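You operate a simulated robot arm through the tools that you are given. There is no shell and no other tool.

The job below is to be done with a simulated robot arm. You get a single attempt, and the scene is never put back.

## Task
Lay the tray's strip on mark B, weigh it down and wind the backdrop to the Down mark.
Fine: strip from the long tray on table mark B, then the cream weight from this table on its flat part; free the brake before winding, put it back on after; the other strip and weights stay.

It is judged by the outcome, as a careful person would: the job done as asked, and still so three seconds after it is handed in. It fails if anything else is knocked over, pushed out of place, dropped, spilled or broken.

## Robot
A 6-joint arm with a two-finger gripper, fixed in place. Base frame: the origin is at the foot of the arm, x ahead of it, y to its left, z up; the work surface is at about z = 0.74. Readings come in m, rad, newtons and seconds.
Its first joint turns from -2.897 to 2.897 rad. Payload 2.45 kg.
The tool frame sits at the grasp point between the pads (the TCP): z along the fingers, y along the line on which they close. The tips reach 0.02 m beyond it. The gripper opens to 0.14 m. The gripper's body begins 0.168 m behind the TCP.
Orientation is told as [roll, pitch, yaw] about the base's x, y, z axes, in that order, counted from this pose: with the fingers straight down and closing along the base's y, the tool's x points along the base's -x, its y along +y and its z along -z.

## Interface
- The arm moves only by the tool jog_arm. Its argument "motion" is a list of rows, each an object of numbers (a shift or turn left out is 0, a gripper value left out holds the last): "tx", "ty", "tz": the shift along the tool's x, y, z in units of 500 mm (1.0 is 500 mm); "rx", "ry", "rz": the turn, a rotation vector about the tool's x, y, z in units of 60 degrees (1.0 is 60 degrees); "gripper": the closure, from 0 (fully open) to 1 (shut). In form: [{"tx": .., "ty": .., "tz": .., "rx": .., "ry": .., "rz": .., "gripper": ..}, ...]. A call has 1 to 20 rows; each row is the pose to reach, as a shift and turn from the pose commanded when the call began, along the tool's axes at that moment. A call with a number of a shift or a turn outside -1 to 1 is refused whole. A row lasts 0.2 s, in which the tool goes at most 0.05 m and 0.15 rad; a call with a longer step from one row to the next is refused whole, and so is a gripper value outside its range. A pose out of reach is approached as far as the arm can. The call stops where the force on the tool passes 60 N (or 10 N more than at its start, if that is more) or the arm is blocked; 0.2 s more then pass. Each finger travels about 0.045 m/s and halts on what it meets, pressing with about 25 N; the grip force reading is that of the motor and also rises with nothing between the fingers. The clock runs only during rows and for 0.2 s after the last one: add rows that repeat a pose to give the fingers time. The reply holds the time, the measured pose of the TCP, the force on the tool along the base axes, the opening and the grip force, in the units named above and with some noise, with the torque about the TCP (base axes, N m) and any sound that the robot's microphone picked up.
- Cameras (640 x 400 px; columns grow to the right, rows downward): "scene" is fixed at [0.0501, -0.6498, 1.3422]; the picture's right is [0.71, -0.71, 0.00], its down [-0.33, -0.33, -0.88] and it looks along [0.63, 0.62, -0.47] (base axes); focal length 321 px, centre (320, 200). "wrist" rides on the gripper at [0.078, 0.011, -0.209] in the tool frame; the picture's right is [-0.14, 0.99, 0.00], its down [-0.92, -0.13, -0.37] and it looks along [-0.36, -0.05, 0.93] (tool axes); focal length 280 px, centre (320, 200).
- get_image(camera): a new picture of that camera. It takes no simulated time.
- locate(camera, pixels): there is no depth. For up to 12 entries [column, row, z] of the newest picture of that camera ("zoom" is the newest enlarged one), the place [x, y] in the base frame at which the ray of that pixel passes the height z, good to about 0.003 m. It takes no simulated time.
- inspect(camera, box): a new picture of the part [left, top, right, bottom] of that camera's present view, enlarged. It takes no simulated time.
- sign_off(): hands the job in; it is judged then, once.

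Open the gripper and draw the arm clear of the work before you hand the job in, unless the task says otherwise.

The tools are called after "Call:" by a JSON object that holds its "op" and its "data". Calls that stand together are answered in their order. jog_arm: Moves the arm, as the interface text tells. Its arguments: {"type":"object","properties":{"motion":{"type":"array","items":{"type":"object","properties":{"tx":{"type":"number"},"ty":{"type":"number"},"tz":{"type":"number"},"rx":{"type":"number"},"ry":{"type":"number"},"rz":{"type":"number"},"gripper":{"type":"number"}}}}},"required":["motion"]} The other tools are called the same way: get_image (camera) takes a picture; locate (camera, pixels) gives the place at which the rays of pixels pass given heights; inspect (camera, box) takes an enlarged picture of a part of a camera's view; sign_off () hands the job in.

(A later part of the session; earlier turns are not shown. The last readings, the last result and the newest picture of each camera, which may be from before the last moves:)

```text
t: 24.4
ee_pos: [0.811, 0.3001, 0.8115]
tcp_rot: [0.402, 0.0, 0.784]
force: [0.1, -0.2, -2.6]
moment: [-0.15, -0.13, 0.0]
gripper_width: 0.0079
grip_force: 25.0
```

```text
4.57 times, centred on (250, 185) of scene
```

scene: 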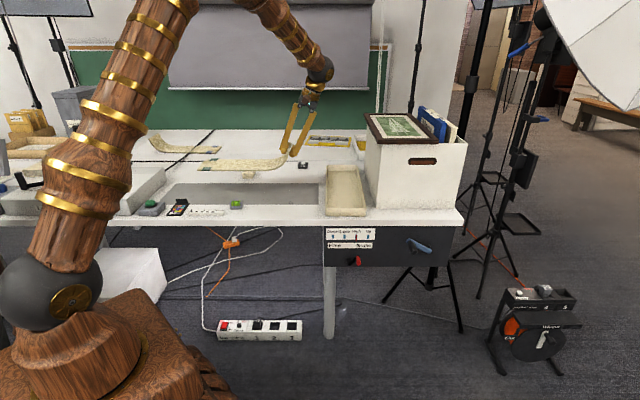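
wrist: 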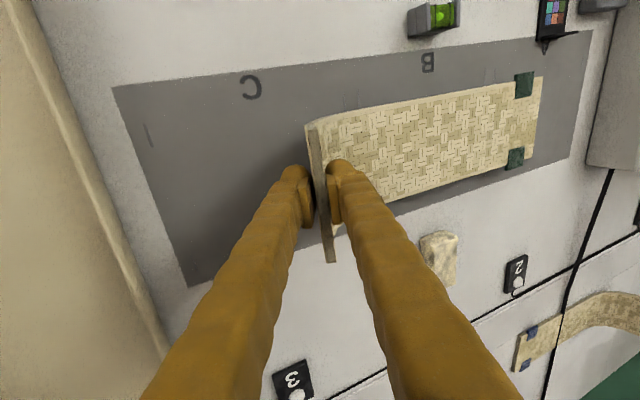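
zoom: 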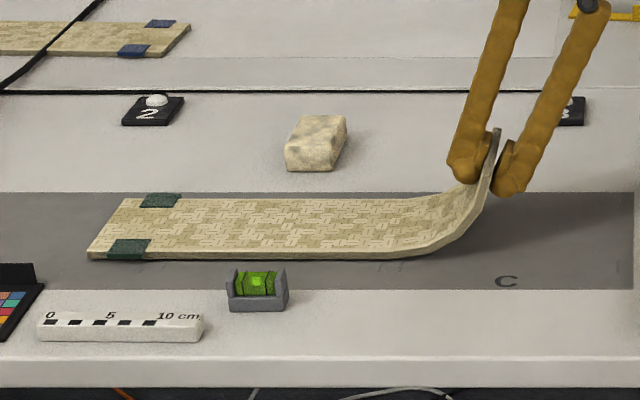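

Nearly down; moments still show it hanging. I lower another 4 mm in 1 mm steps.

Call:
{"op": "jog_arm", "data": {"motion": [{"ty": -0.0008, "tz": 0.0018}, {"ty": -0.0016, "tz": 0.0037}, {"ty": -0.0023, "tz": 0.0055}, {"ty": -0.0031, "tz": 0.0074}, {"ty": -0.0031, "tz": 0.0074}]}}

Call:
{"op": "inspect", "data": {"camera": "scene", "box": [180, 150, 320, 220]}}

```text
t: 25.6
ee_pos: [0.8099, 0.3009, 0.8082]
tcp_rot: [0.402, 0.001, 0.783]
force: [1.1, 0.2, 2.0]
moment: [-0.12, 0.06, 0.02]
gripper_width: 0.008
grip_force: 24.2
```

```text
4.57 times, centred on (250, 185) of scene
```

zoom: 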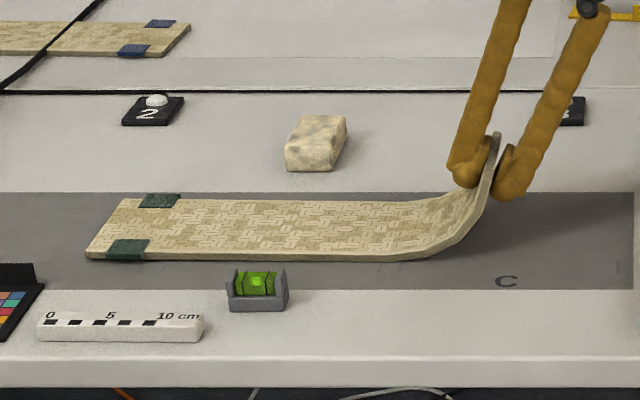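

Contact is felt (force +2 N, moment relieved). I open the fingers to about 0.045 m.

Call:
{"op": "jog_arm", "data": {"motion": [{"gripper": 0.9}, {"gripper": 0.8}, {"gripper": 0.7}, {"gripper": 0.66}, {"gripper": 0.66}, {"gripper": 0.66}]}}

Call:
{"op": "inspect", "data": {"camera": "scene", "box": [180, 150, 320, 220]}}

Call:
{"op": "get_image", "data": {"camera": "wrist"}}

```text
t: 27.0
ee_pos: [0.8094, 0.2997, 0.8068]
tcp_rot: [0.401, 0.001, 0.784]
force: [0.7, 0.7, 0.3]
moment: [-0.01, -0.01, 0.01]
gripper_width: 0.0475
grip_force: 0.0
```

```text
4.57 times, centred on (250, 185) of scene
```

zoom: 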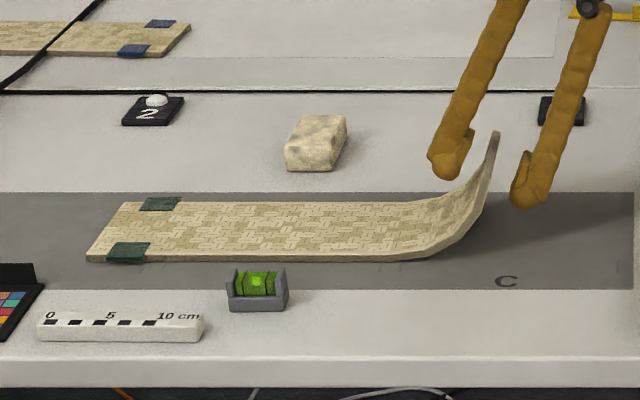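

```text
taken
```

wrist: 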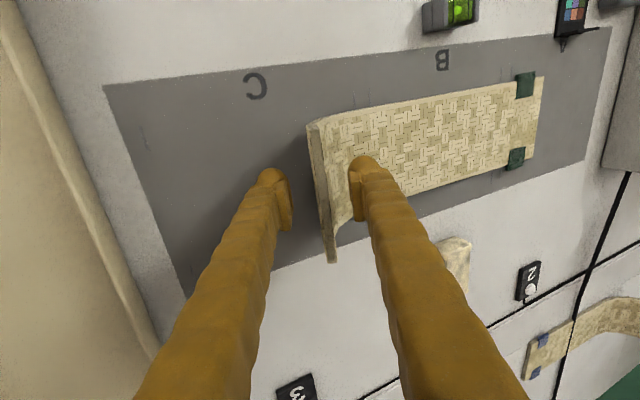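

The strip rests flat on the mat and is free of the fingers. I back off along the fingers by 15 cm.

Call:
{"op": "jog_arm", "data": {"motion": [{"tz": -0.03}, {"tz": -0.07}, {"tz": -0.12}, {"tz": -0.18}, {"tz": -0.24}, {"tz": -0.3}, {"tz": -0.3}]}}

Call:
{"op": "get_image", "data": {"camera": "wrist"}}

Call:
{"op": "inspect", "data": {"camera": "scene", "box": [150, 130, 330, 230]}}

```text
t: 28.6
ee_pos: [0.8509, 0.2597, 0.9453]
tcp_rot: [0.4, 0.0, 0.783]
force: [0.4, 0.0, 0.9]
moment: [0.02, 0.02, 0.02]
gripper_width: 0.0474
grip_force: 0.1
```

```text
taken
```

wrist: 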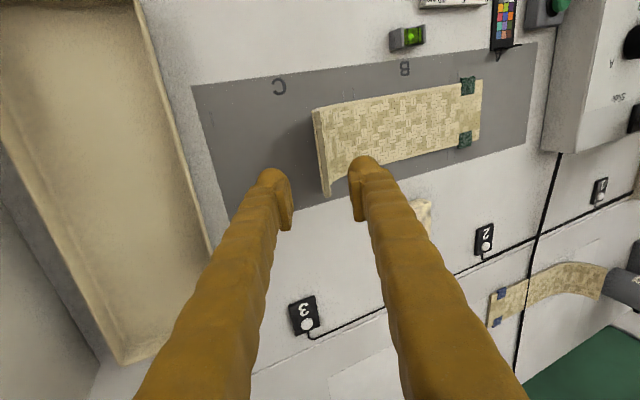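

```text
3.56 times, centred on (240, 180) of scene
```

zoom: 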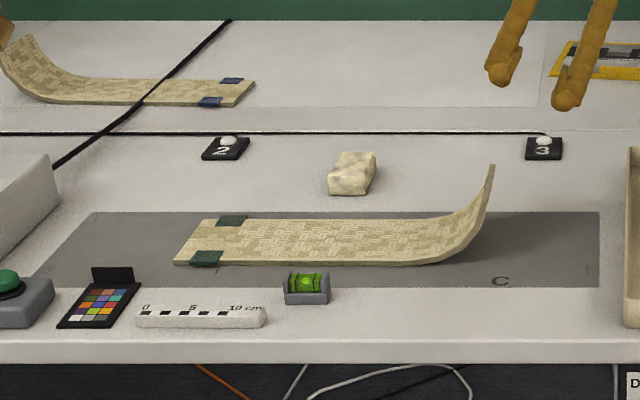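

The strip rests on B. I measure its corners and the weight.

Call:
{"op": "inspect", "data": {"camera": "wrist", "box": [300, 60, 500, 260]}}

Call:
{"op": "locate", "data": {"camera": "scene", "pixels": [[189, 198.3, 0.743], [197.5, 186, 0.743], [357, 198, 0.74], [332, 183.5, 0.74], [345.5, 172.7, 0.77]]}}

```text
2.00 times, centred on (400, 160) of wrist
```

zoom: 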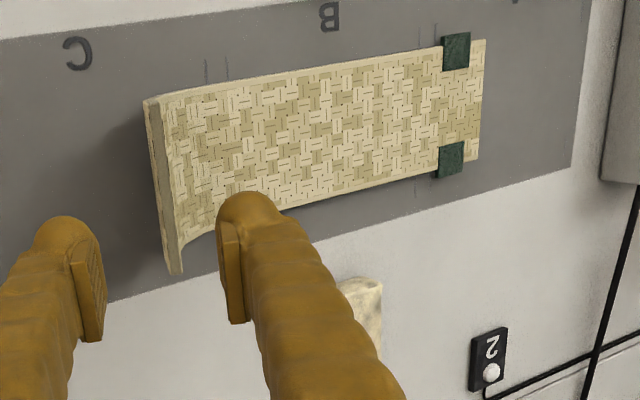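

```text
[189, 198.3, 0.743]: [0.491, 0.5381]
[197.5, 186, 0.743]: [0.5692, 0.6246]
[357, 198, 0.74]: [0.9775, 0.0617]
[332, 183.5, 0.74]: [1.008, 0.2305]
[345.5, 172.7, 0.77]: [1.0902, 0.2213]
```

I cross-check the strip's corners and the ticks with the wrist view.

Call:
{"op": "locate", "data": {"camera": "zoom", "pixels": [[485, 40, 0.743], [478, 160, 0.743], [206, 70, 0.74], [228, 65, 0.74], [420, 38, 0.74], [435, 33, 0.74], [418, 198, 0.74], [437, 188, 0.74], [146, 102, 0.82], [172, 273, 0.82], [455, 50, 0.745], [450, 160, 0.745]]}}

```text
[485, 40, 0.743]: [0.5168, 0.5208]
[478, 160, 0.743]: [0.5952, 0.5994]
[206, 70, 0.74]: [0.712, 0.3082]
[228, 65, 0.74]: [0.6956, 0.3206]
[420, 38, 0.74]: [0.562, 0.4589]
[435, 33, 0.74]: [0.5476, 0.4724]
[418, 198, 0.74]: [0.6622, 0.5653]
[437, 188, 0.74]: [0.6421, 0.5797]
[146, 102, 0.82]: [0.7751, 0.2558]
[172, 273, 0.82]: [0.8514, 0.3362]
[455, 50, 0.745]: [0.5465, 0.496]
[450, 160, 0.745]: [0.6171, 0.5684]
```

The strip spans s≈-0.003…0.367, d≈0.73–0.845, between B's ticks (s 0.063–0.275, d 0.72–0.87). Now I straighten the tool, open it, and move over the cream weight to look at it.

Call:
{"op": "jog_arm", "data": {"motion": [{"tx": -0.0, "ty": 0.02, "tz": -0.03, "rx": 0.03, "gripper": 0.0}, {"tx": -0.025, "ty": 0.08, "tz": -0.02, "rx": 0.08, "gripper": 0.0}, {"tx": -0.055, "ty": 0.145, "tz": 0.0, "rx": 0.13, "gripper": 0.0}, {"tx": -0.085, "ty": 0.21, "tz": 0.015, "rx": 0.18, "gripper": 0.0}, {"tx": -0.115, "ty": 0.275, "tz": 0.03, "rx": 0.23, "gripper": 0.0}, {"tx": -0.145, "ty": 0.34, "tz": 0.05, "rx": 0.28, "gripper": 0.0}, {"tx": -0.175, "ty": 0.405, "tz": 0.07, "rx": 0.32, "gripper": 0.0}, {"tx": -0.205, "ty": 0.47, "tz": 0.09, "rx": 0.36, "gripper": 0.0}, {"tx": -0.23, "ty": 0.527, "tz": 0.1044, "rx": 0.383, "gripper": 0.0}, {"tx": -0.23, "ty": 0.527, "tz": 0.1044, "rx": 0.383, "gripper": 0.0}]}}

Call:
{"op": "get_image", "data": {"camera": "wrist"}}

Call:
{"op": "get_image", "data": {"camera": "scene"}}

```text
t: 30.8
ee_pos: [0.7449, 0.5253, 1.0009]
tcp_rot: [0.001, 0.0, 0.784]
force: [-0.4, -0.1, 0.5]
moment: [0.02, 0.0, 0.01]
gripper_width: 0.14
grip_force: 0.1
```

```text
taken
```

wrist: 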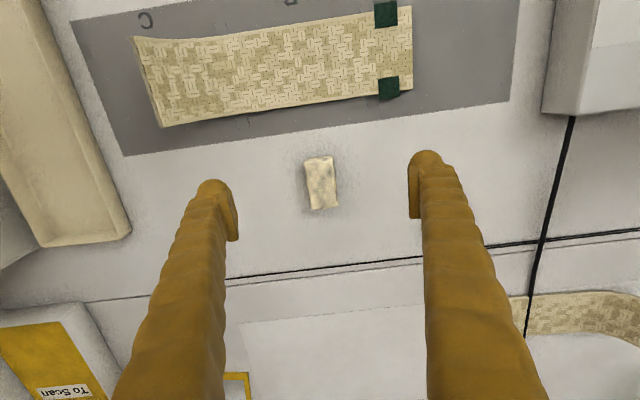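

```text
taken
```

scene: 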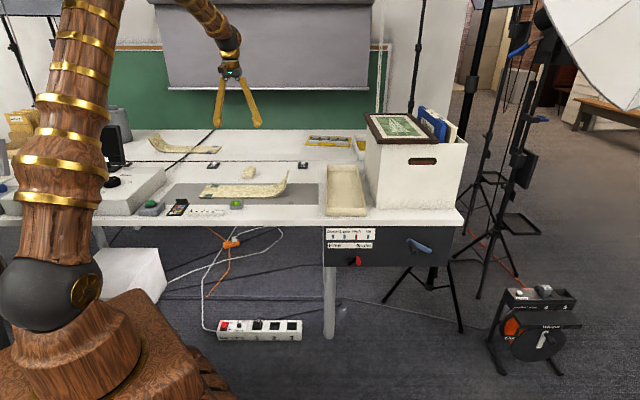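

The weight is at wrist (321,183), nearly aligned with the gripper. I enlarge and locate its corners.

Call:
{"op": "inspect", "data": {"camera": "wrist", "box": [280, 140, 360, 220]}}

Call:
{"op": "inspect", "data": {"camera": "scene", "box": [220, 150, 290, 210]}}

```text
5.00 times, centred on (320, 180) of wrist
```

zoom: 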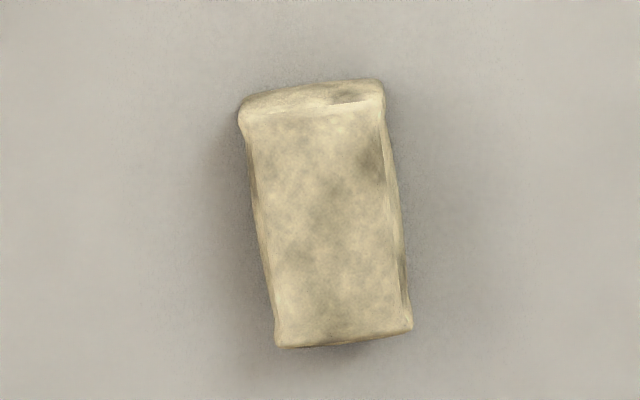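

```text
6.67 times, centred on (255, 180) of scene
```

zoom: 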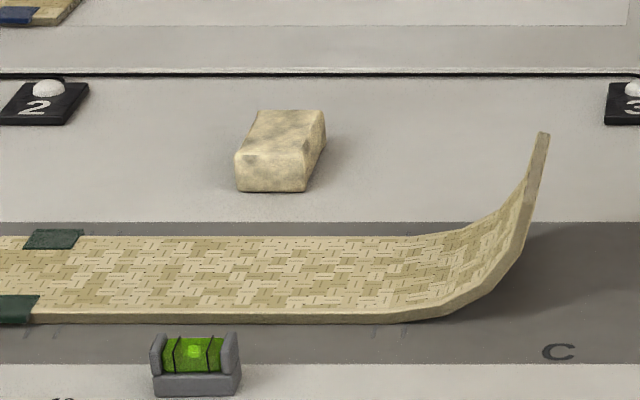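

Call:
{"op": "locate", "data": {"camera": "wrist", "pixels": [[305.6, 163, 0.775], [332.6, 160.4, 0.775], [311.6, 209, 0.775], [338, 205.6, 0.775], [304.5, 160.5, 0.74], [332, 156, 0.74]]}}

Call:
{"op": "locate", "data": {"camera": "zoom", "pixels": [[237, 190, 0.74], [305, 192, 0.74], [237, 155, 0.775], [308, 157, 0.775], [255, 112, 0.775], [323, 112, 0.775], [325, 150, 0.74]]}}

```text
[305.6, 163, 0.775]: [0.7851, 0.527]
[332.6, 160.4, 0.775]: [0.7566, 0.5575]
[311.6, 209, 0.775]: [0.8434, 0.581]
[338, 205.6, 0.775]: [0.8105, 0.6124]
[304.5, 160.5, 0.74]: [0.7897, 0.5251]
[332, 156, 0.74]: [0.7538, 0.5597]
```

```text
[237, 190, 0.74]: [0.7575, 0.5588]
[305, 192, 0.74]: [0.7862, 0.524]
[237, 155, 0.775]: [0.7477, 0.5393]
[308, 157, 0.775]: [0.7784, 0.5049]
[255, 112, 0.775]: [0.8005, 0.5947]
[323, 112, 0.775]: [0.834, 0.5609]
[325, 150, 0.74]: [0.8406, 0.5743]
```

The weight is about 45 mm wide (s 0.141–0.186), 76 mm deep (d 0.929–1.005), top at z≈0.767, aligned with the table. I narrow the opening to 0.09 and come down above it to z≈0.82.

Call:
{"op": "jog_arm", "data": {"motion": [{"tx": -0.02, "ty": -0.003, "tz": 0.04, "gripper": 0.357}, {"tx": -0.04, "ty": -0.006, "tz": 0.09, "gripper": 0.357}, {"tx": -0.06, "ty": -0.008, "tz": 0.14, "gripper": 0.357}, {"tx": -0.08, "ty": -0.011, "tz": 0.19, "gripper": 0.357}, {"tx": -0.1, "ty": -0.014, "tz": 0.24, "gripper": 0.357}, {"tx": -0.118, "ty": -0.016, "tz": 0.29, "gripper": 0.357}, {"tx": -0.118, "ty": -0.016, "tz": 0.34, "gripper": 0.357}, {"tx": -0.118, "ty": -0.016, "tz": 0.36, "gripper": 0.357}, {"tx": -0.118, "ty": -0.016, "tz": 0.36, "gripper": 0.357}]}}

Call:
{"op": "get_image", "data": {"camera": "wrist"}}

Call:
{"op": "inspect", "data": {"camera": "scene", "box": [190, 120, 310, 210]}}

```text
t: 32.8
ee_pos: [0.7941, 0.5622, 0.8195]
tcp_rot: [0.0, 0.0, 0.785]
force: [0.8, 0.5, -0.2]
moment: [0.01, -0.01, 0.0]
gripper_width: 0.09
grip_force: 0.1
```

```text
taken
```

wrist: 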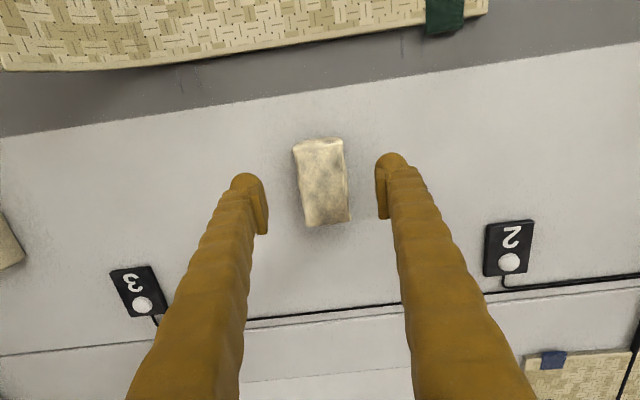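

```text
4.44 times, centred on (250, 165) of scene
```

zoom: 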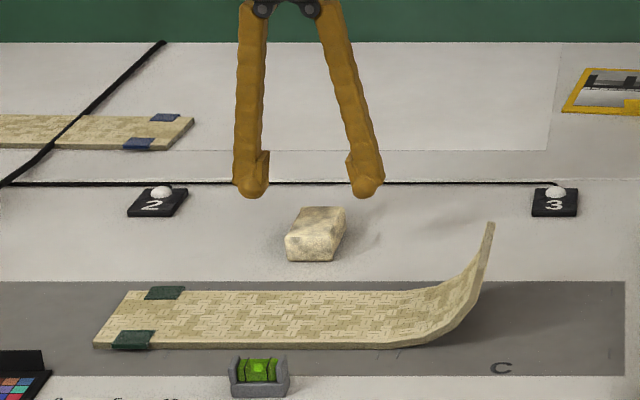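

The weight is centred between the fingers (321,182). I descend to z≈0.765 and close on it.

Call:
{"op": "jog_arm", "data": {"motion": [{"tz": 0.03}, {"tz": 0.06}, {"tz": 0.09}, {"tz": 0.109}, {"tz": 0.109}]}}

Call:
{"op": "jog_arm", "data": {"motion": [{"gripper": 0.5}, {"gripper": 0.65}, {"gripper": 0.8}, {"gripper": 0.8}, {"gripper": 0.8}]}}

Call:
{"op": "get_image", "data": {"camera": "wrist"}}

```text
t: 34.0
ee_pos: [0.7944, 0.562, 0.7655]
tcp_rot: [-0.001, 0.001, 0.784]
force: [-0.5, 0.7, -0.4]
moment: [-0.03, 0.03, 0.01]
gripper_width: 0.0897
grip_force: 0.1
```

```text
t: 35.2
ee_pos: [0.7943, 0.5624, 0.7652]
tcp_rot: [0.001, 0.0, 0.782]
force: [-1.7, 1.3, 2.0]
moment: [0.03, 0.02, -0.02]
gripper_width: 0.0493
grip_force: 25.0
```

```text
taken
```

wrist: 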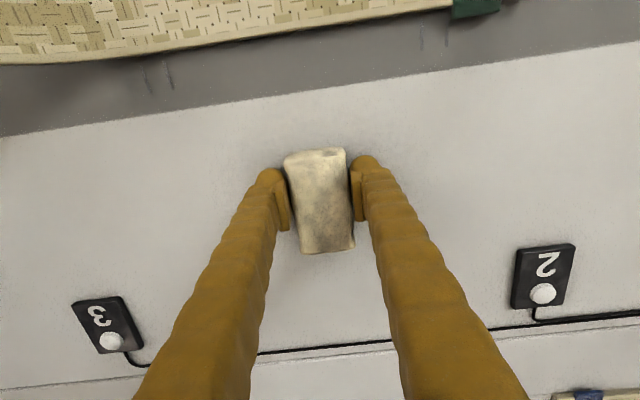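

The weight is gripped (0.049 wide, 25 N). I lift it 10 cm and carry it forward over the strip's flat part.

Call:
{"op": "jog_arm", "data": {"motion": [{"tz": -0.03}, {"tz": -0.07}, {"tz": -0.12}, {"tz": -0.17}, {"tz": -0.2}, {"tx": 0.05, "ty": 0.003, "tz": -0.2}, {"tx": 0.11, "ty": 0.006, "tz": -0.2}, {"tx": 0.17, "ty": 0.009, "tz": -0.2}, {"tx": 0.23, "ty": 0.012, "tz": -0.2}, {"tx": 0.29, "ty": 0.015, "tz": -0.2}, {"tx": 0.34, "ty": 0.018, "tz": -0.2}, {"tx": 0.36, "ty": 0.018, "tz": -0.2}, {"tx": 0.36, "ty": 0.018, "tz": -0.2}]}}

Call:
{"op": "get_image", "data": {"camera": "wrist"}}

Call:
{"op": "inspect", "data": {"camera": "scene", "box": [180, 130, 320, 220]}}

```text
t: 38.0
ee_pos: [0.66, 0.4423, 0.8669]
tcp_rot: [0.0, 0.0, 0.785]
force: [0.3, 0.5, -3.8]
moment: [-0.04, 0.0, 0.01]
gripper_width: 0.0492
grip_force: 25.2
```

```text
taken
```

wrist: 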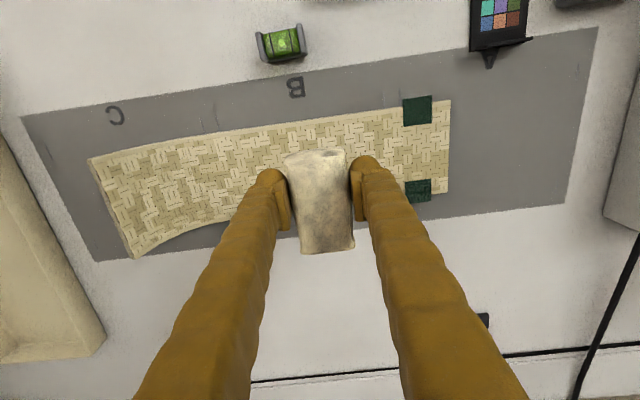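

```text
4.44 times, centred on (250, 175) of scene
```

zoom: 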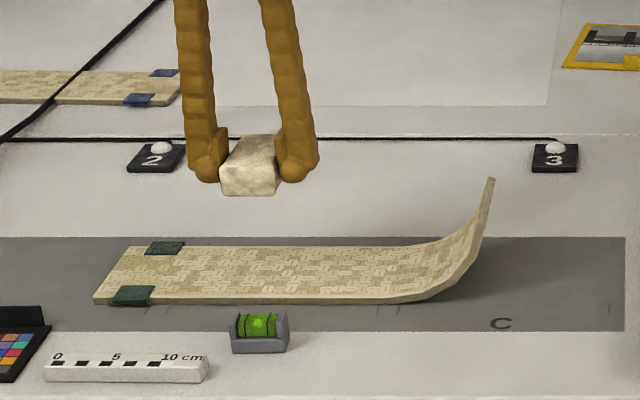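

The weight hangs over the flat part at s=0.154, d≈0.787. I lower it to about 1 cm above the strip.

Call:
{"op": "jog_arm", "data": {"motion": [{"tz": 0.04}, {"tz": 0.08}, {"tz": 0.12}, {"tz": 0.15}, {"tz": 0.165}, {"tz": 0.165}]}}

Call:
{"op": "jog_arm", "data": {"motion": [{"tz": 0.004}, {"tz": 0.008}, {"tz": 0.012}, {"tz": 0.016}, {"tz": 0.016}]}}

Call:
{"op": "inspect", "data": {"camera": "scene", "box": [180, 150, 300, 220]}}

```text
t: 39.4
ee_pos: [0.6595, 0.4411, 0.7837]
tcp_rot: [-0.001, 0.0, 0.783]
force: [-0.5, 0.5, -4.3]
moment: [-0.05, 0.02, 0.03]
gripper_width: 0.0491
grip_force: 25.0
```

```text
t: 40.6
ee_pos: [0.6592, 0.4419, 0.7751]
tcp_rot: [0.0, 0.0, 0.784]
force: [0.6, -0.6, -3.5]
moment: [-0.05, 0.03, 0.02]
gripper_width: 0.0488
grip_force: 24.3
```

```text
5.33 times, centred on (240, 185) of scene
```

zoom: 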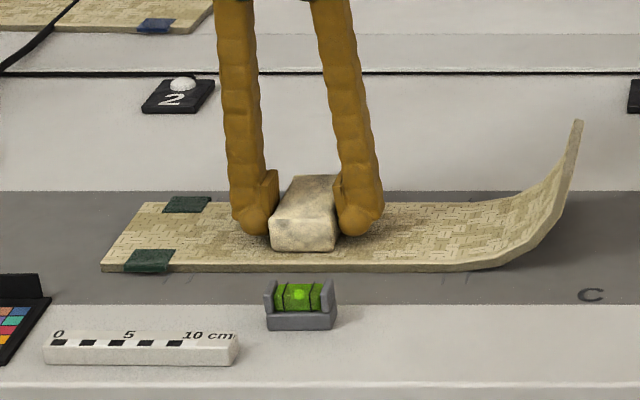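

The weight is just above the strip, force still -3.5 N. I lower in 1 mm steps a little further.

Call:
{"op": "jog_arm", "data": {"motion": [{"tz": 0.002}, {"tz": 0.004}, {"tz": 0.006}, {"tz": 0.006}]}}

```text
t: 41.6
ee_pos: [0.6605, 0.4419, 0.7729]
tcp_rot: [0.001, -0.002, 0.785]
force: [-0.2, -2.5, 29.2]
moment: [-0.02, -0.03, -0.01]
gripper_width: 0.0493
grip_force: 25.1
```

Contact is firm at 29 N, so I ease up by 1 mm and then open the fingers.

Call:
{"op": "jog_arm", "data": {"motion": [{"tz": -0.002}, {"tz": -0.002}, {"tz": -0.002, "gripper": 0.7}, {"tz": -0.002, "gripper": 0.55}, {"tz": -0.002, "gripper": 0.45}, {"tz": -0.002, "gripper": 0.4}, {"tz": -0.002, "gripper": 0.4}, {"tz": -0.002, "gripper": 0.4}]}}

Call:
{"op": "get_image", "data": {"camera": "wrist"}}

Call:
{"op": "inspect", "data": {"camera": "scene", "box": [180, 150, 300, 220]}}

```text
t: 43.4
ee_pos: [0.6593, 0.4418, 0.7735]
tcp_rot: [0.001, 0.0, 0.783]
force: [-0.2, -0.6, -0.6]
moment: [0.03, -0.03, 0.0]
gripper_width: 0.0842
grip_force: 0.0
```

```text
taken
```

wrist: 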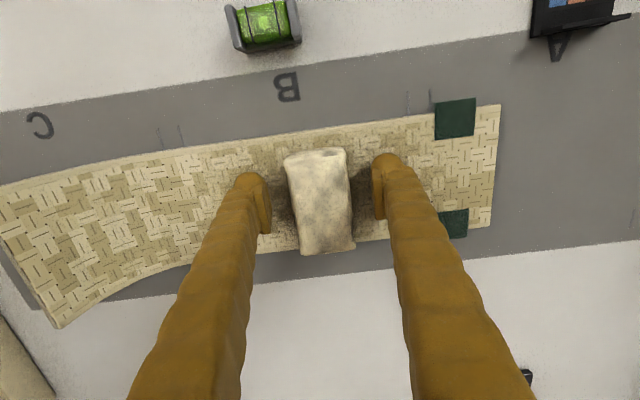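

```text
5.33 times, centred on (240, 185) of scene
```

zoom: 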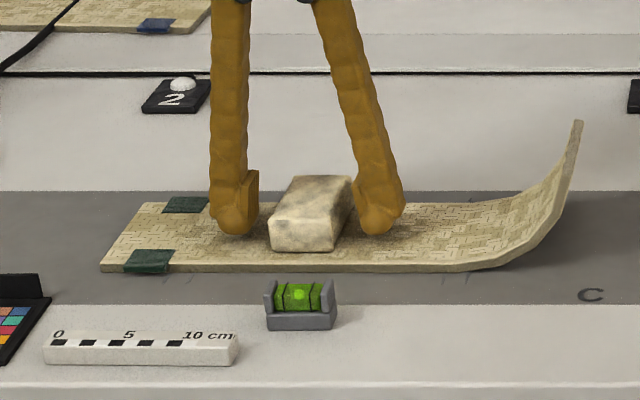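

The weight rests on the flat part. I back straight up and then look at the control panel.

Call:
{"op": "jog_arm", "data": {"motion": [{"tz": -0.04}, {"tz": -0.1}, {"tz": -0.18}, {"tz": -0.26}, {"tz": -0.34}, {"tz": -0.42}, {"tz": -0.5}, {"tz": -0.5}]}}

Call:
{"op": "inspect", "data": {"camera": "scene", "box": [318, 222, 398, 272]}}

Call:
{"op": "inspect", "data": {"camera": "scene", "box": [380, 220, 460, 270]}}

Call:
{"op": "inspect", "data": {"camera": "scene", "box": [150, 130, 390, 230]}}

```text
t: 45.2
ee_pos: [0.6598, 0.4411, 1.0236]
tcp_rot: [0.001, 0.0, 0.784]
force: [1.0, 0.5, 0.4]
moment: [0.0, 0.02, 0.01]
gripper_width: 0.0839
grip_force: 0.2
```

```text
8.00 times, centred on (358, 247) of scene
```

zoom: 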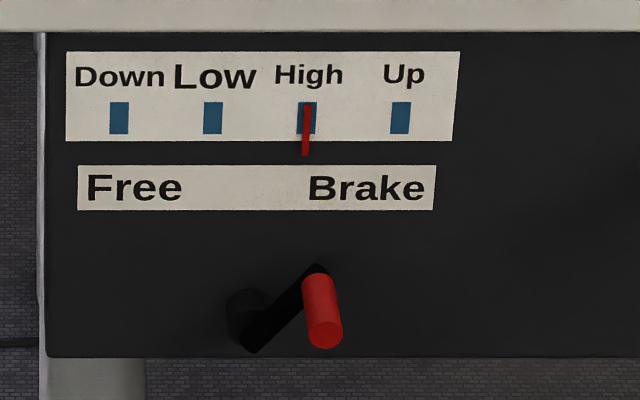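

```text
8.00 times, centred on (420, 245) of scene
```

zoom: 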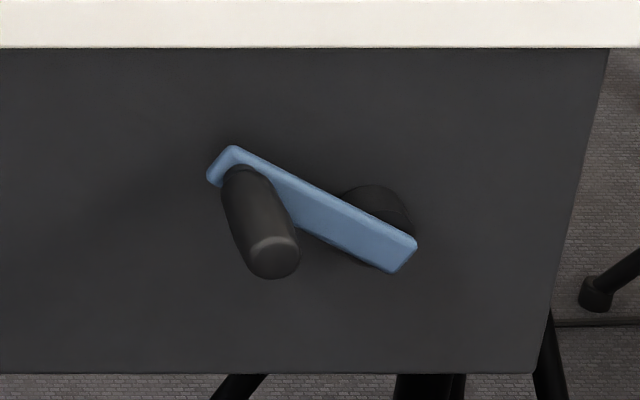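

```text
2.67 times, centred on (270, 180) of scene
```

zoom: 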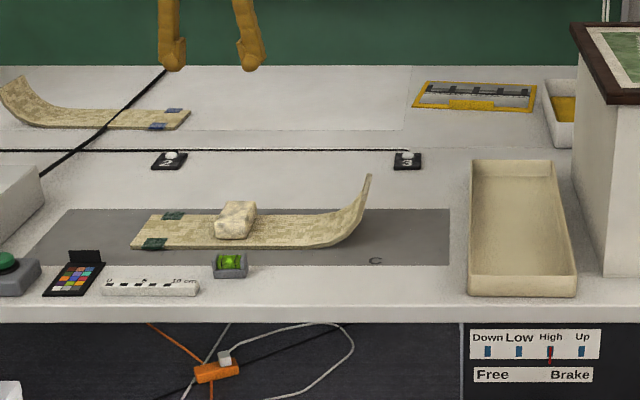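

The strip and weight are in place. The brake lever (red knob at scene (358,260)) points toward "Brake" and the crank knob is at about (413,248). I move the arm out in front of the panel, staying at z≈1.02 for now.

Call:
{"op": "jog_arm", "data": {"motion": [{"tx": 0.06, "ty": -0.05}, {"tx": 0.12, "ty": -0.1}, {"tx": 0.18, "ty": -0.15}, {"tx": 0.24, "ty": -0.2}, {"tx": 0.3, "ty": -0.25}, {"tx": 0.36, "ty": -0.3}, {"tx": 0.42, "ty": -0.35}, {"tx": 0.48, "ty": -0.4}, {"tx": 0.54, "ty": -0.45}, {"tx": 0.6, "ty": -0.5}, {"tx": 0.66, "ty": -0.55}, {"tx": 0.72, "ty": -0.6}, {"tx": 0.78, "ty": -0.65}, {"tx": 0.84, "ty": -0.7}, {"tx": 0.9, "ty": -0.75}, {"tx": 0.96, "ty": -0.8}, {"tx": 0.96, "ty": -0.8}]}}

Call:
{"op": "get_image", "data": {"camera": "wrist"}}

Call:
{"op": "get_image", "data": {"camera": "scene"}}

```text
t: 48.8
ee_pos: [0.6013, -0.1812, 1.0238]
tcp_rot: [0.0, 0.001, 0.785]
force: [1.3, 0.6, 1.1]
moment: [-0.03, -0.05, 0.0]
gripper_width: 0.0841
grip_force: 0.0
```

```text
taken
```

wrist: 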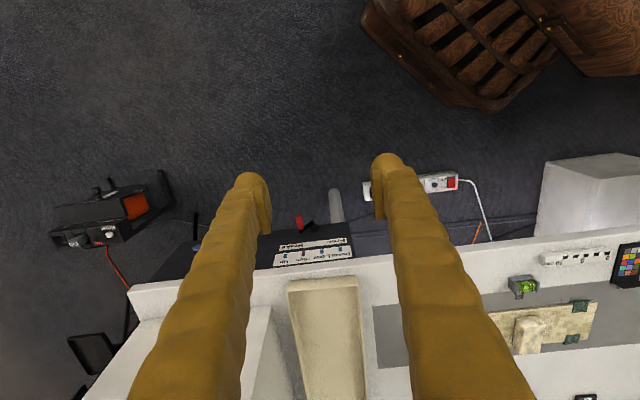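

```text
taken
```

scene: 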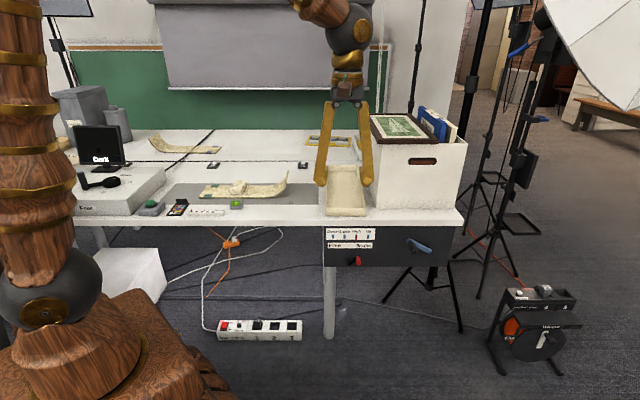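

The panel's labels and the red brake knob are seen at wrist (300,225)–(340,260). I tilt the tool 45° toward the panel while lowering and backing off.

Call:
{"op": "jog_arm", "data": {"motion": [{"tx": 0.015, "ty": -0.008, "tz": 0.03, "ry": -0.09}, {"tx": 0.03, "ty": -0.015, "tz": 0.06, "ry": -0.18}, {"tx": 0.045, "ty": -0.023, "tz": 0.09, "ry": -0.27}, {"tx": 0.06, "ty": -0.03, "tz": 0.12, "ry": -0.36}, {"tx": 0.075, "ty": -0.038, "tz": 0.15, "ry": -0.45}, {"tx": 0.09, "ty": -0.045, "tz": 0.18, "ry": -0.54}, {"tx": 0.105, "ty": -0.053, "tz": 0.21, "ry": -0.63}, {"tx": 0.12, "ty": -0.06, "tz": 0.24, "ry": -0.72}, {"tx": 0.12, "ty": -0.06, "tz": 0.24, "ry": -0.75}, {"tx": 0.12, "ty": -0.06, "tz": 0.24, "ry": -0.75}]}}

Call:
{"op": "get_image", "data": {"camera": "wrist"}}

Call:
{"op": "get_image", "data": {"camera": "scene"}}

```text
t: 51.0
ee_pos: [0.5815, -0.2455, 0.9031]
tcp_rot: [0.001, -0.789, 0.783]
force: [1.5, 0.1, 0.2]
moment: [-0.01, 0.0, 0.02]
gripper_width: 0.0841
grip_force: 0.1
```

```text
taken
```

wrist: 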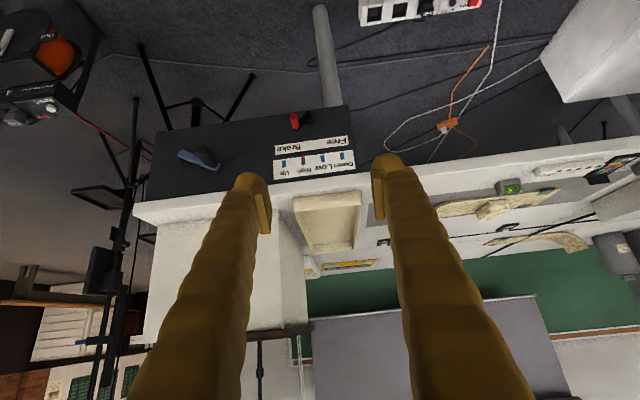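

```text
taken
```

scene: 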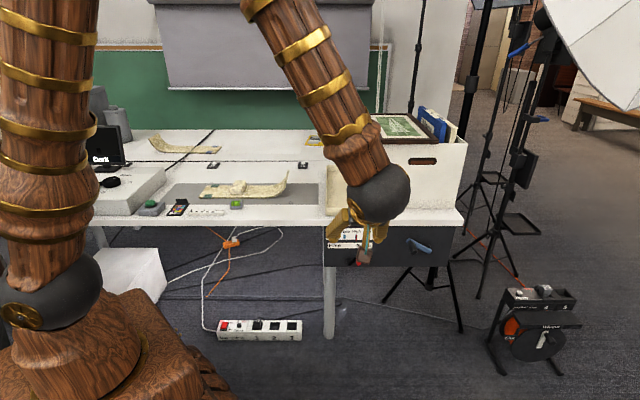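

I enlarge the panel in the wrist view to triangulate its features.

Call:
{"op": "inspect", "data": {"camera": "wrist", "box": [150, 95, 370, 205]}}

Call:
{"op": "locate", "data": {"camera": "scene", "pixels": [[332.75, 236.75, 0.64], [332.75, 236.75, 0.7], [367.9, 236.75, 0.64], [367.9, 236.75, 0.7]]}}

```text
2.91 times, centred on (260, 150) of wrist
```

zoom: 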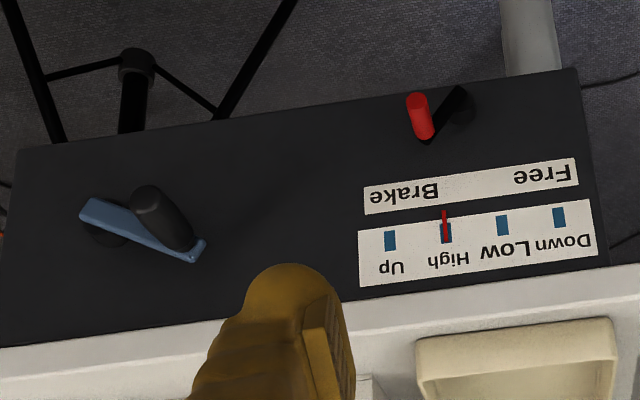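

```text
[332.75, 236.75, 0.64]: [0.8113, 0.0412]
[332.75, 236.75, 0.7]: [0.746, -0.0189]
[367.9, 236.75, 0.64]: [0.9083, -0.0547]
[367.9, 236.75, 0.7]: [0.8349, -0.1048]
```

Call:
{"op": "locate", "data": {"camera": "zoom", "pixels": [[559, 217, 0.64], [559, 217, 0.7], [390, 240, 0.64], [390, 240, 0.7], [417, 98, 0.6], [417, 98, 0.66], [428, 136, 0.6], [428, 136, 0.66], [148, 198, 0.6], [148, 198, 0.66], [186, 246, 0.6], [186, 246, 0.66]]}}

Call:
{"op": "inspect", "data": {"camera": "wrist", "box": [270, 100, 350, 150]}}

Call:
{"op": "inspect", "data": {"camera": "wrist", "box": [160, 130, 240, 190]}}

```text
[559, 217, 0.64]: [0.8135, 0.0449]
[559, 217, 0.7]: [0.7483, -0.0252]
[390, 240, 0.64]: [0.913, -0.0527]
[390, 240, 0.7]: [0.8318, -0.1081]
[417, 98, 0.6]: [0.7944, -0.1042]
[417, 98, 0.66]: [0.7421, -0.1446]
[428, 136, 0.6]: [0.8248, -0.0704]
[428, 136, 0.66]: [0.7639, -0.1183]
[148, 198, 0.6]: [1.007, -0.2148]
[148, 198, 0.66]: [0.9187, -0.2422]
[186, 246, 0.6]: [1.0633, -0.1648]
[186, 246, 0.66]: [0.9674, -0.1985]
```

```text
8.00 times, centred on (310, 125) of wrist
```

zoom: 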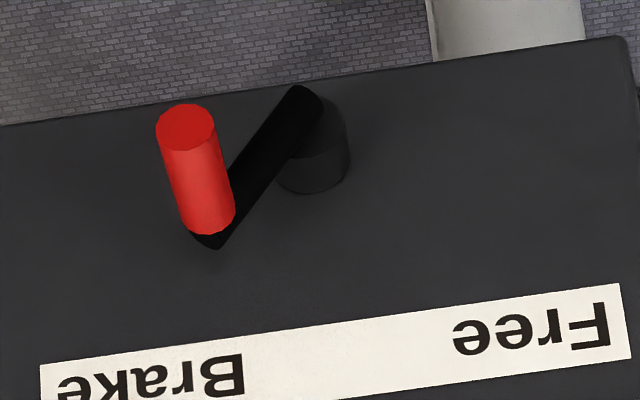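

```text
6.67 times, centred on (200, 160) of wrist
```

zoom: 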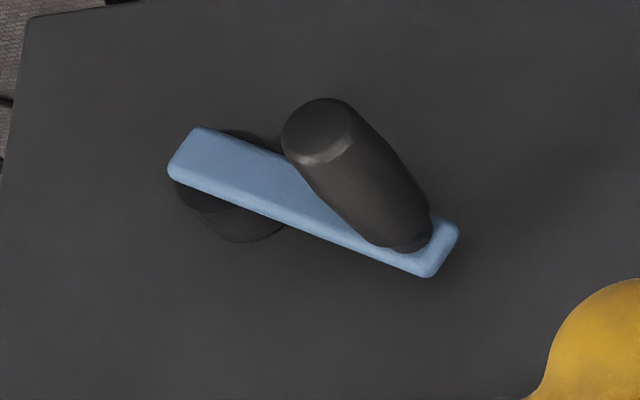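

The brake knob and crank knob are clear in view; the rays suggest the panel face is near d≈0.55. I tilt the last 45° to horizontal and lower in front of the panel, staying well back.

Call:
{"op": "jog_arm", "data": {"motion": [{"tx": 0.03, "ty": -0.015, "tz": 0.026, "ry": -0.075}, {"tx": 0.062, "ty": -0.03, "tz": 0.051, "ry": -0.15}, {"tx": 0.092, "ty": -0.045, "tz": 0.077, "ry": -0.225}, {"tx": 0.123, "ty": -0.06, "tz": 0.103, "ry": -0.3}, {"tx": 0.154, "ty": -0.075, "tz": 0.129, "ry": -0.375}, {"tx": 0.185, "ty": -0.09, "tz": 0.154, "ry": -0.45}, {"tx": 0.216, "ty": -0.105, "tz": 0.18, "ry": -0.525}, {"tx": 0.246, "ty": -0.12, "tz": 0.206, "ry": -0.6}, {"tx": 0.277, "ty": -0.135, "tz": 0.231, "ry": -0.675}, {"tx": 0.308, "ty": -0.15, "tz": 0.257, "ry": -0.75}, {"tx": 0.308, "ty": -0.15, "tz": 0.257, "ry": -0.75}]}}

Call:
{"op": "get_image", "data": {"camera": "wrist"}}

Call:
{"op": "get_image", "data": {"camera": "scene"}}

```text
t: 53.4
ee_pos: [0.6511, -0.3504, 0.7291]
tcp_rot: [1.315, -1.526, -0.51]
force: [-0.2, 0.4, -0.1]
moment: [-0.01, 0.0, -0.01]
gripper_width: 0.0842
grip_force: 0.1
out of reach, approached as far as the arm can: row 7, 8, 9, 10, 11
```

```text
taken
```

wrist: 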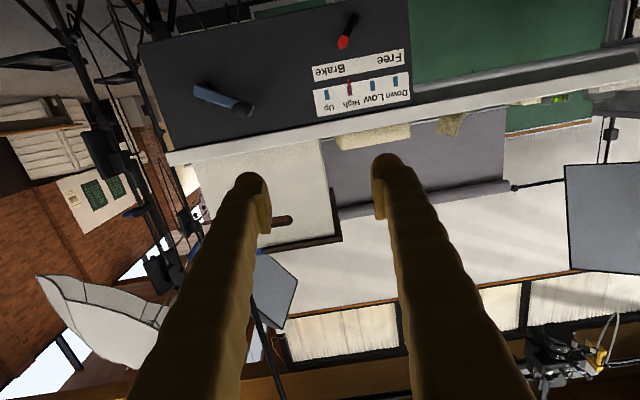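

```text
taken
```

scene: 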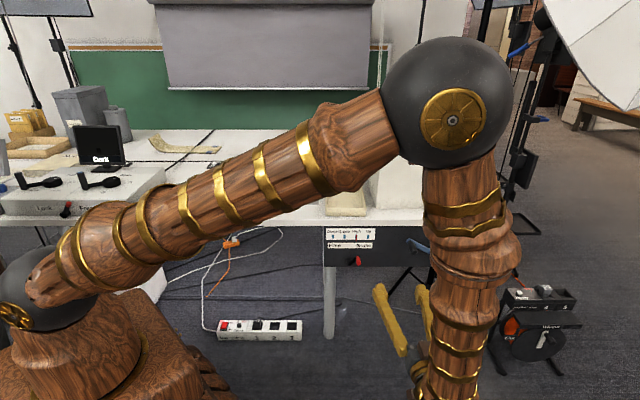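

The horizontal pose was only partly reached (TCP s=0.708, d=0.213, z=0.729, nearly level, aimed along +v), but the panel is in view. I enlarge the wrist view to triangulate the panel with the scene camera.

Call:
{"op": "inspect", "data": {"camera": "wrist", "box": [290, 0, 430, 120]}}

Call:
{"op": "inspect", "data": {"camera": "wrist", "box": [140, 40, 280, 160]}}

Call:
{"op": "inspect", "data": {"camera": "scene", "box": [310, 210, 450, 300]}}

```text
3.33 times, centred on (360, 60) of wrist
```

zoom: 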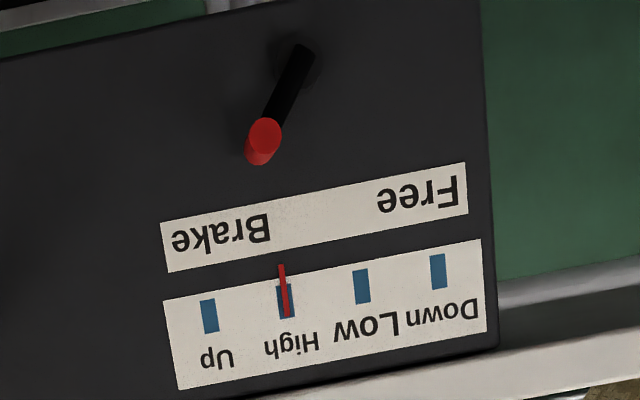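

```text
3.33 times, centred on (210, 100) of wrist
```

zoom: 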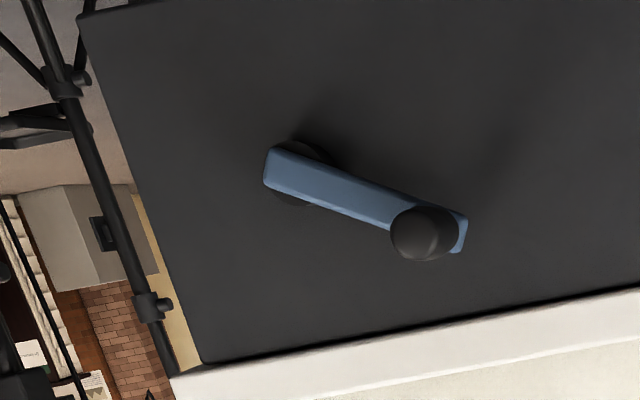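

```text
4.44 times, centred on (380, 255) of scene
```

zoom: 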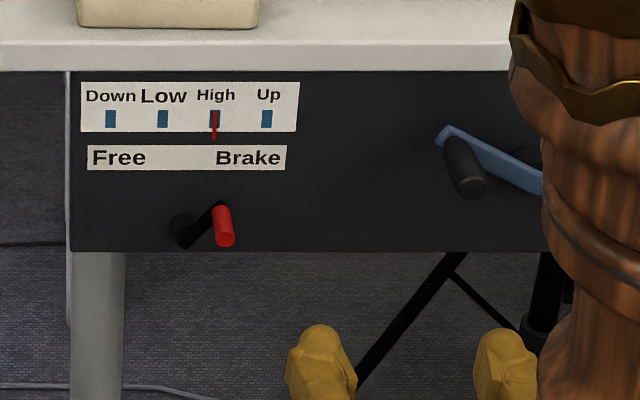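

Triangulating both views: panel face d≈0.577, brake knob front at s≈0.637, d≈0.514, z≈0.582 with its pivot at s≈0.609, z≈0.545; marks at z≈0.658 spaced 44 mm. I try moving toward a standoff in front of the brake knob to see how well the arm reaches there.

Call:
{"op": "jog_arm", "data": {"motion": [{"tx": 0.02, "ty": 0.005, "tz": 0.05}, {"tx": 0.045, "ty": 0.01, "tz": 0.1}, {"tx": 0.07, "ty": 0.016, "tz": 0.16}, {"tx": 0.1, "ty": 0.022, "tz": 0.22}, {"tx": 0.13, "ty": 0.028, "tz": 0.28}, {"tx": 0.16, "ty": 0.034, "tz": 0.34}, {"tx": 0.19, "ty": 0.04, "tz": 0.4}, {"tx": 0.206, "ty": 0.046, "tz": 0.44}, {"tx": 0.206, "ty": 0.046, "tz": 0.44}]}}

Call:
{"op": "get_image", "data": {"camera": "wrist"}}

Call:
{"op": "get_image", "data": {"camera": "scene"}}

```text
t: 55.4
ee_pos: [0.8369, -0.2161, 0.6492]
tcp_rot: [1.358, -1.523, -0.549]
force: [0.3, 0.4, 0.8]
moment: [-0.03, 0.03, -0.02]
gripper_width: 0.0839
grip_force: 0.0
out of reach, approached as far as the arm can: row 1, 2, 3, 4, 5, 6, 7, 8, 9
```

```text
taken
```

wrist: 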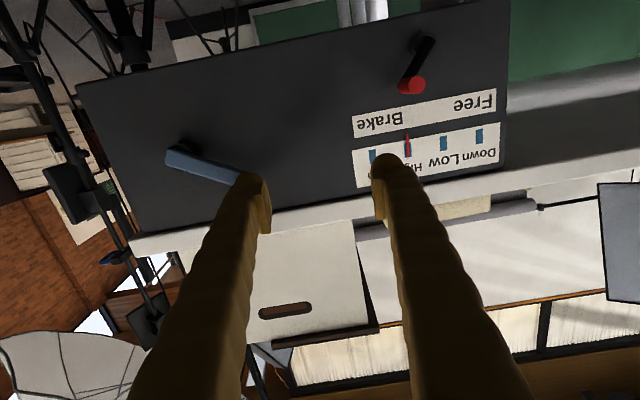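

```text
taken
```

scene: 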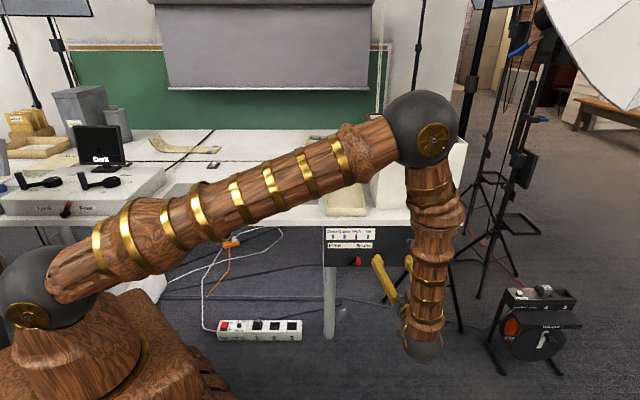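

The level pose is limited by the wrist here (achieved s=0.745, d=0.439, z=0.649). Pitching the tool about 30° below horizontal should be reachable and still lets the pads hold the knobs from the sides, so I pitch down 30° while staying in front of the panel.

Call:
{"op": "jog_arm", "data": {"motion": [{"tx": -0.012, "ry": 0.1}, {"tx": -0.024, "ry": 0.2}, {"tx": -0.036, "ry": 0.3}, {"tx": -0.048, "ry": 0.4}, {"tx": -0.06, "ry": 0.5}, {"tx": -0.06, "ry": 0.5}]}}

Call:
{"op": "get_image", "data": {"camera": "wrist"}}

Call:
{"op": "get_image", "data": {"camera": "scene"}}

```text
t: 56.8
ee_pos: [0.8385, -0.2148, 0.6811]
tcp_rot: [0.095, -1.033, 0.727]
force: [-0.1, 0.2, -0.5]
moment: [0.0, 0.0, 0.0]
gripper_width: 0.084
grip_force: 0.0
```

```text
taken
```

wrist: 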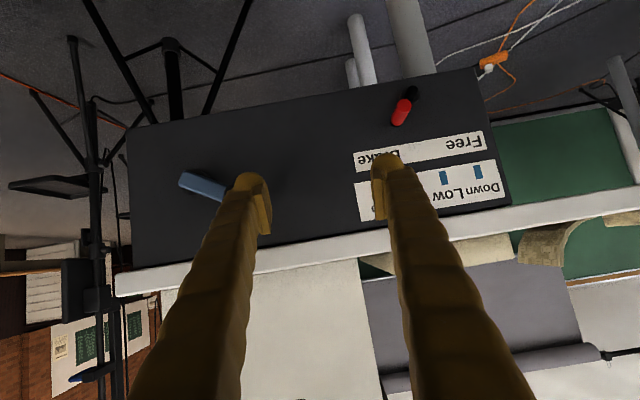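

```text
taken
```

scene: 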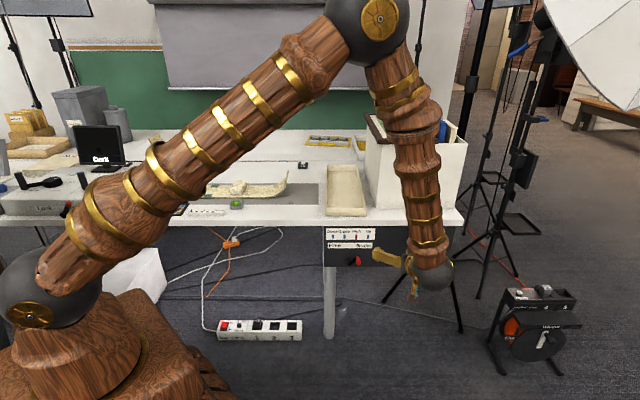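

The commanded pose follows the actual one after a clamp, good. I enlarge the current wrist view of the brake knob and crank to refine their positions.

Call:
{"op": "inspect", "data": {"camera": "wrist", "box": [360, 70, 460, 140]}}

Call:
{"op": "locate", "data": {"camera": "wrist", "pixels": [[399, 120, 0.57], [399, 120, 0.6], [478, 172, 0.64], [478, 172, 0.67], [443, 178, 0.64], [443, 178, 0.67]]}}

```text
5.71 times, centred on (410, 105) of wrist
```

zoom: 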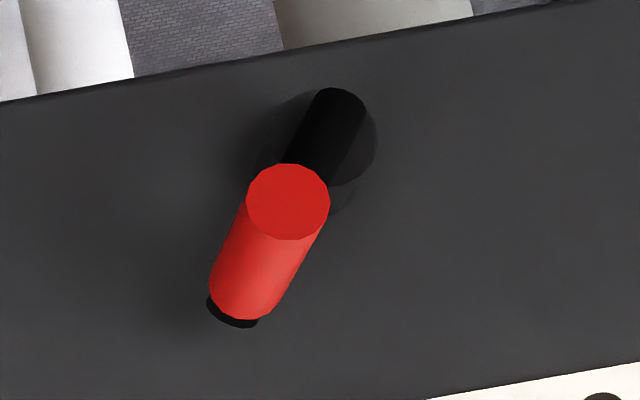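

```text
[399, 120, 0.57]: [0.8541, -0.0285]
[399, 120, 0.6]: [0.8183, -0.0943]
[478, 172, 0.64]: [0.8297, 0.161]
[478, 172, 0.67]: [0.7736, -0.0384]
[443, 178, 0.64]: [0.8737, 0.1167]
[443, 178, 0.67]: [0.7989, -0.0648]
```

Call:
{"op": "locate", "data": {"camera": "zoom", "pixels": [[288, 202, 0.56], [288, 202, 0.58], [288, 202, 0.6], [240, 292, 0.56], [240, 292, 0.58], [240, 292, 0.6], [340, 115, 0.53], [340, 115, 0.55]]}}

Call:
{"op": "locate", "data": {"camera": "scene", "pixels": [[358.6, 263.5, 0.56], [358.6, 263.5, 0.58], [358.6, 263.5, 0.6], [357.4, 257.4, 0.56], [357.4, 257.4, 0.58], [357.4, 257.4, 0.6]]}}

```text
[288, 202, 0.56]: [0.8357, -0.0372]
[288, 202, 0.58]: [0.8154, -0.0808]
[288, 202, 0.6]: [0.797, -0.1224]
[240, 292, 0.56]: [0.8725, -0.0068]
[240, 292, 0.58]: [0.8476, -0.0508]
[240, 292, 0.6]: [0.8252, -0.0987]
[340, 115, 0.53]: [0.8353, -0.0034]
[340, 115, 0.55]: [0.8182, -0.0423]
```

```text
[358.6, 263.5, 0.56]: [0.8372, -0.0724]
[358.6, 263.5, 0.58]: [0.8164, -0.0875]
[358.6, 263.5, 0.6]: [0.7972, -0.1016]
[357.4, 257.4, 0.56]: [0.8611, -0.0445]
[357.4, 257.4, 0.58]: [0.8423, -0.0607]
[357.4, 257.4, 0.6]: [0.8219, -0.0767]
```

The refined brake knob front is at s≈0.637, d≈0.511, z≈0.584 (17 mm thick), pivot at s≈0.61, z≈0.55. I go to a standoff 8 cm back along the tool, fix the small tilt error and narrow the fingers to 36 mm.

Call:
{"op": "jog_arm", "data": {"motion": [{"tx": 0.02, "ty": 0.042, "tz": 0.015, "rx": 0.0086, "ry": -0.0027, "rz": -0.0057, "gripper": 0.743}, {"tx": 0.04, "ty": 0.084, "tz": 0.03, "rx": 0.0172, "ry": -0.0053, "rz": -0.0114, "gripper": 0.743}, {"tx": 0.06, "ty": 0.126, "tz": 0.046, "rx": 0.0257, "ry": -0.008, "rz": -0.0172, "gripper": 0.743}, {"tx": 0.08, "ty": 0.168, "tz": 0.061, "rx": 0.0343, "ry": -0.0106, "rz": -0.0229, "gripper": 0.743}, {"tx": 0.099, "ty": 0.2098, "tz": 0.0764, "rx": 0.0429, "ry": -0.0133, "rz": -0.0286, "gripper": 0.743}, {"tx": 0.099, "ty": 0.2098, "tz": 0.0764, "rx": 0.0429, "ry": -0.0133, "rz": -0.0286, "gripper": 0.743}]}}

Call:
{"op": "get_image", "data": {"camera": "wrist"}}

Call:
{"op": "get_image", "data": {"camera": "scene"}}

```text
t: 58.2
ee_pos: [0.7814, -0.147, 0.6378]
tcp_rot: [0.049, -1.041, 0.751]
force: [-0.5, -0.2, 0.5]
moment: [-0.01, 0.0, 0.01]
gripper_width: 0.036
grip_force: 0.0
out of reach, approached as far as the arm can: row 4, 5, 6
```

```text
taken
```

wrist: 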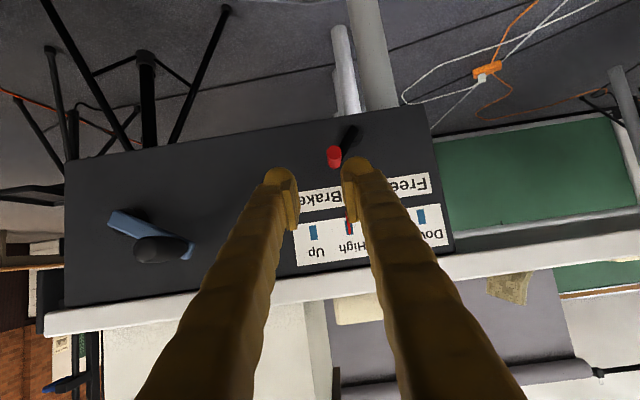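

```text
taken
```

scene: 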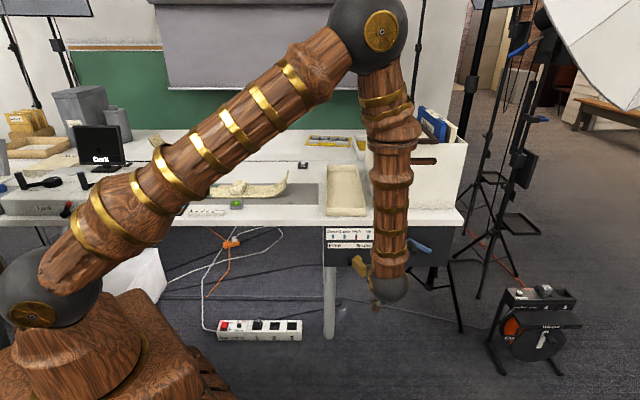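

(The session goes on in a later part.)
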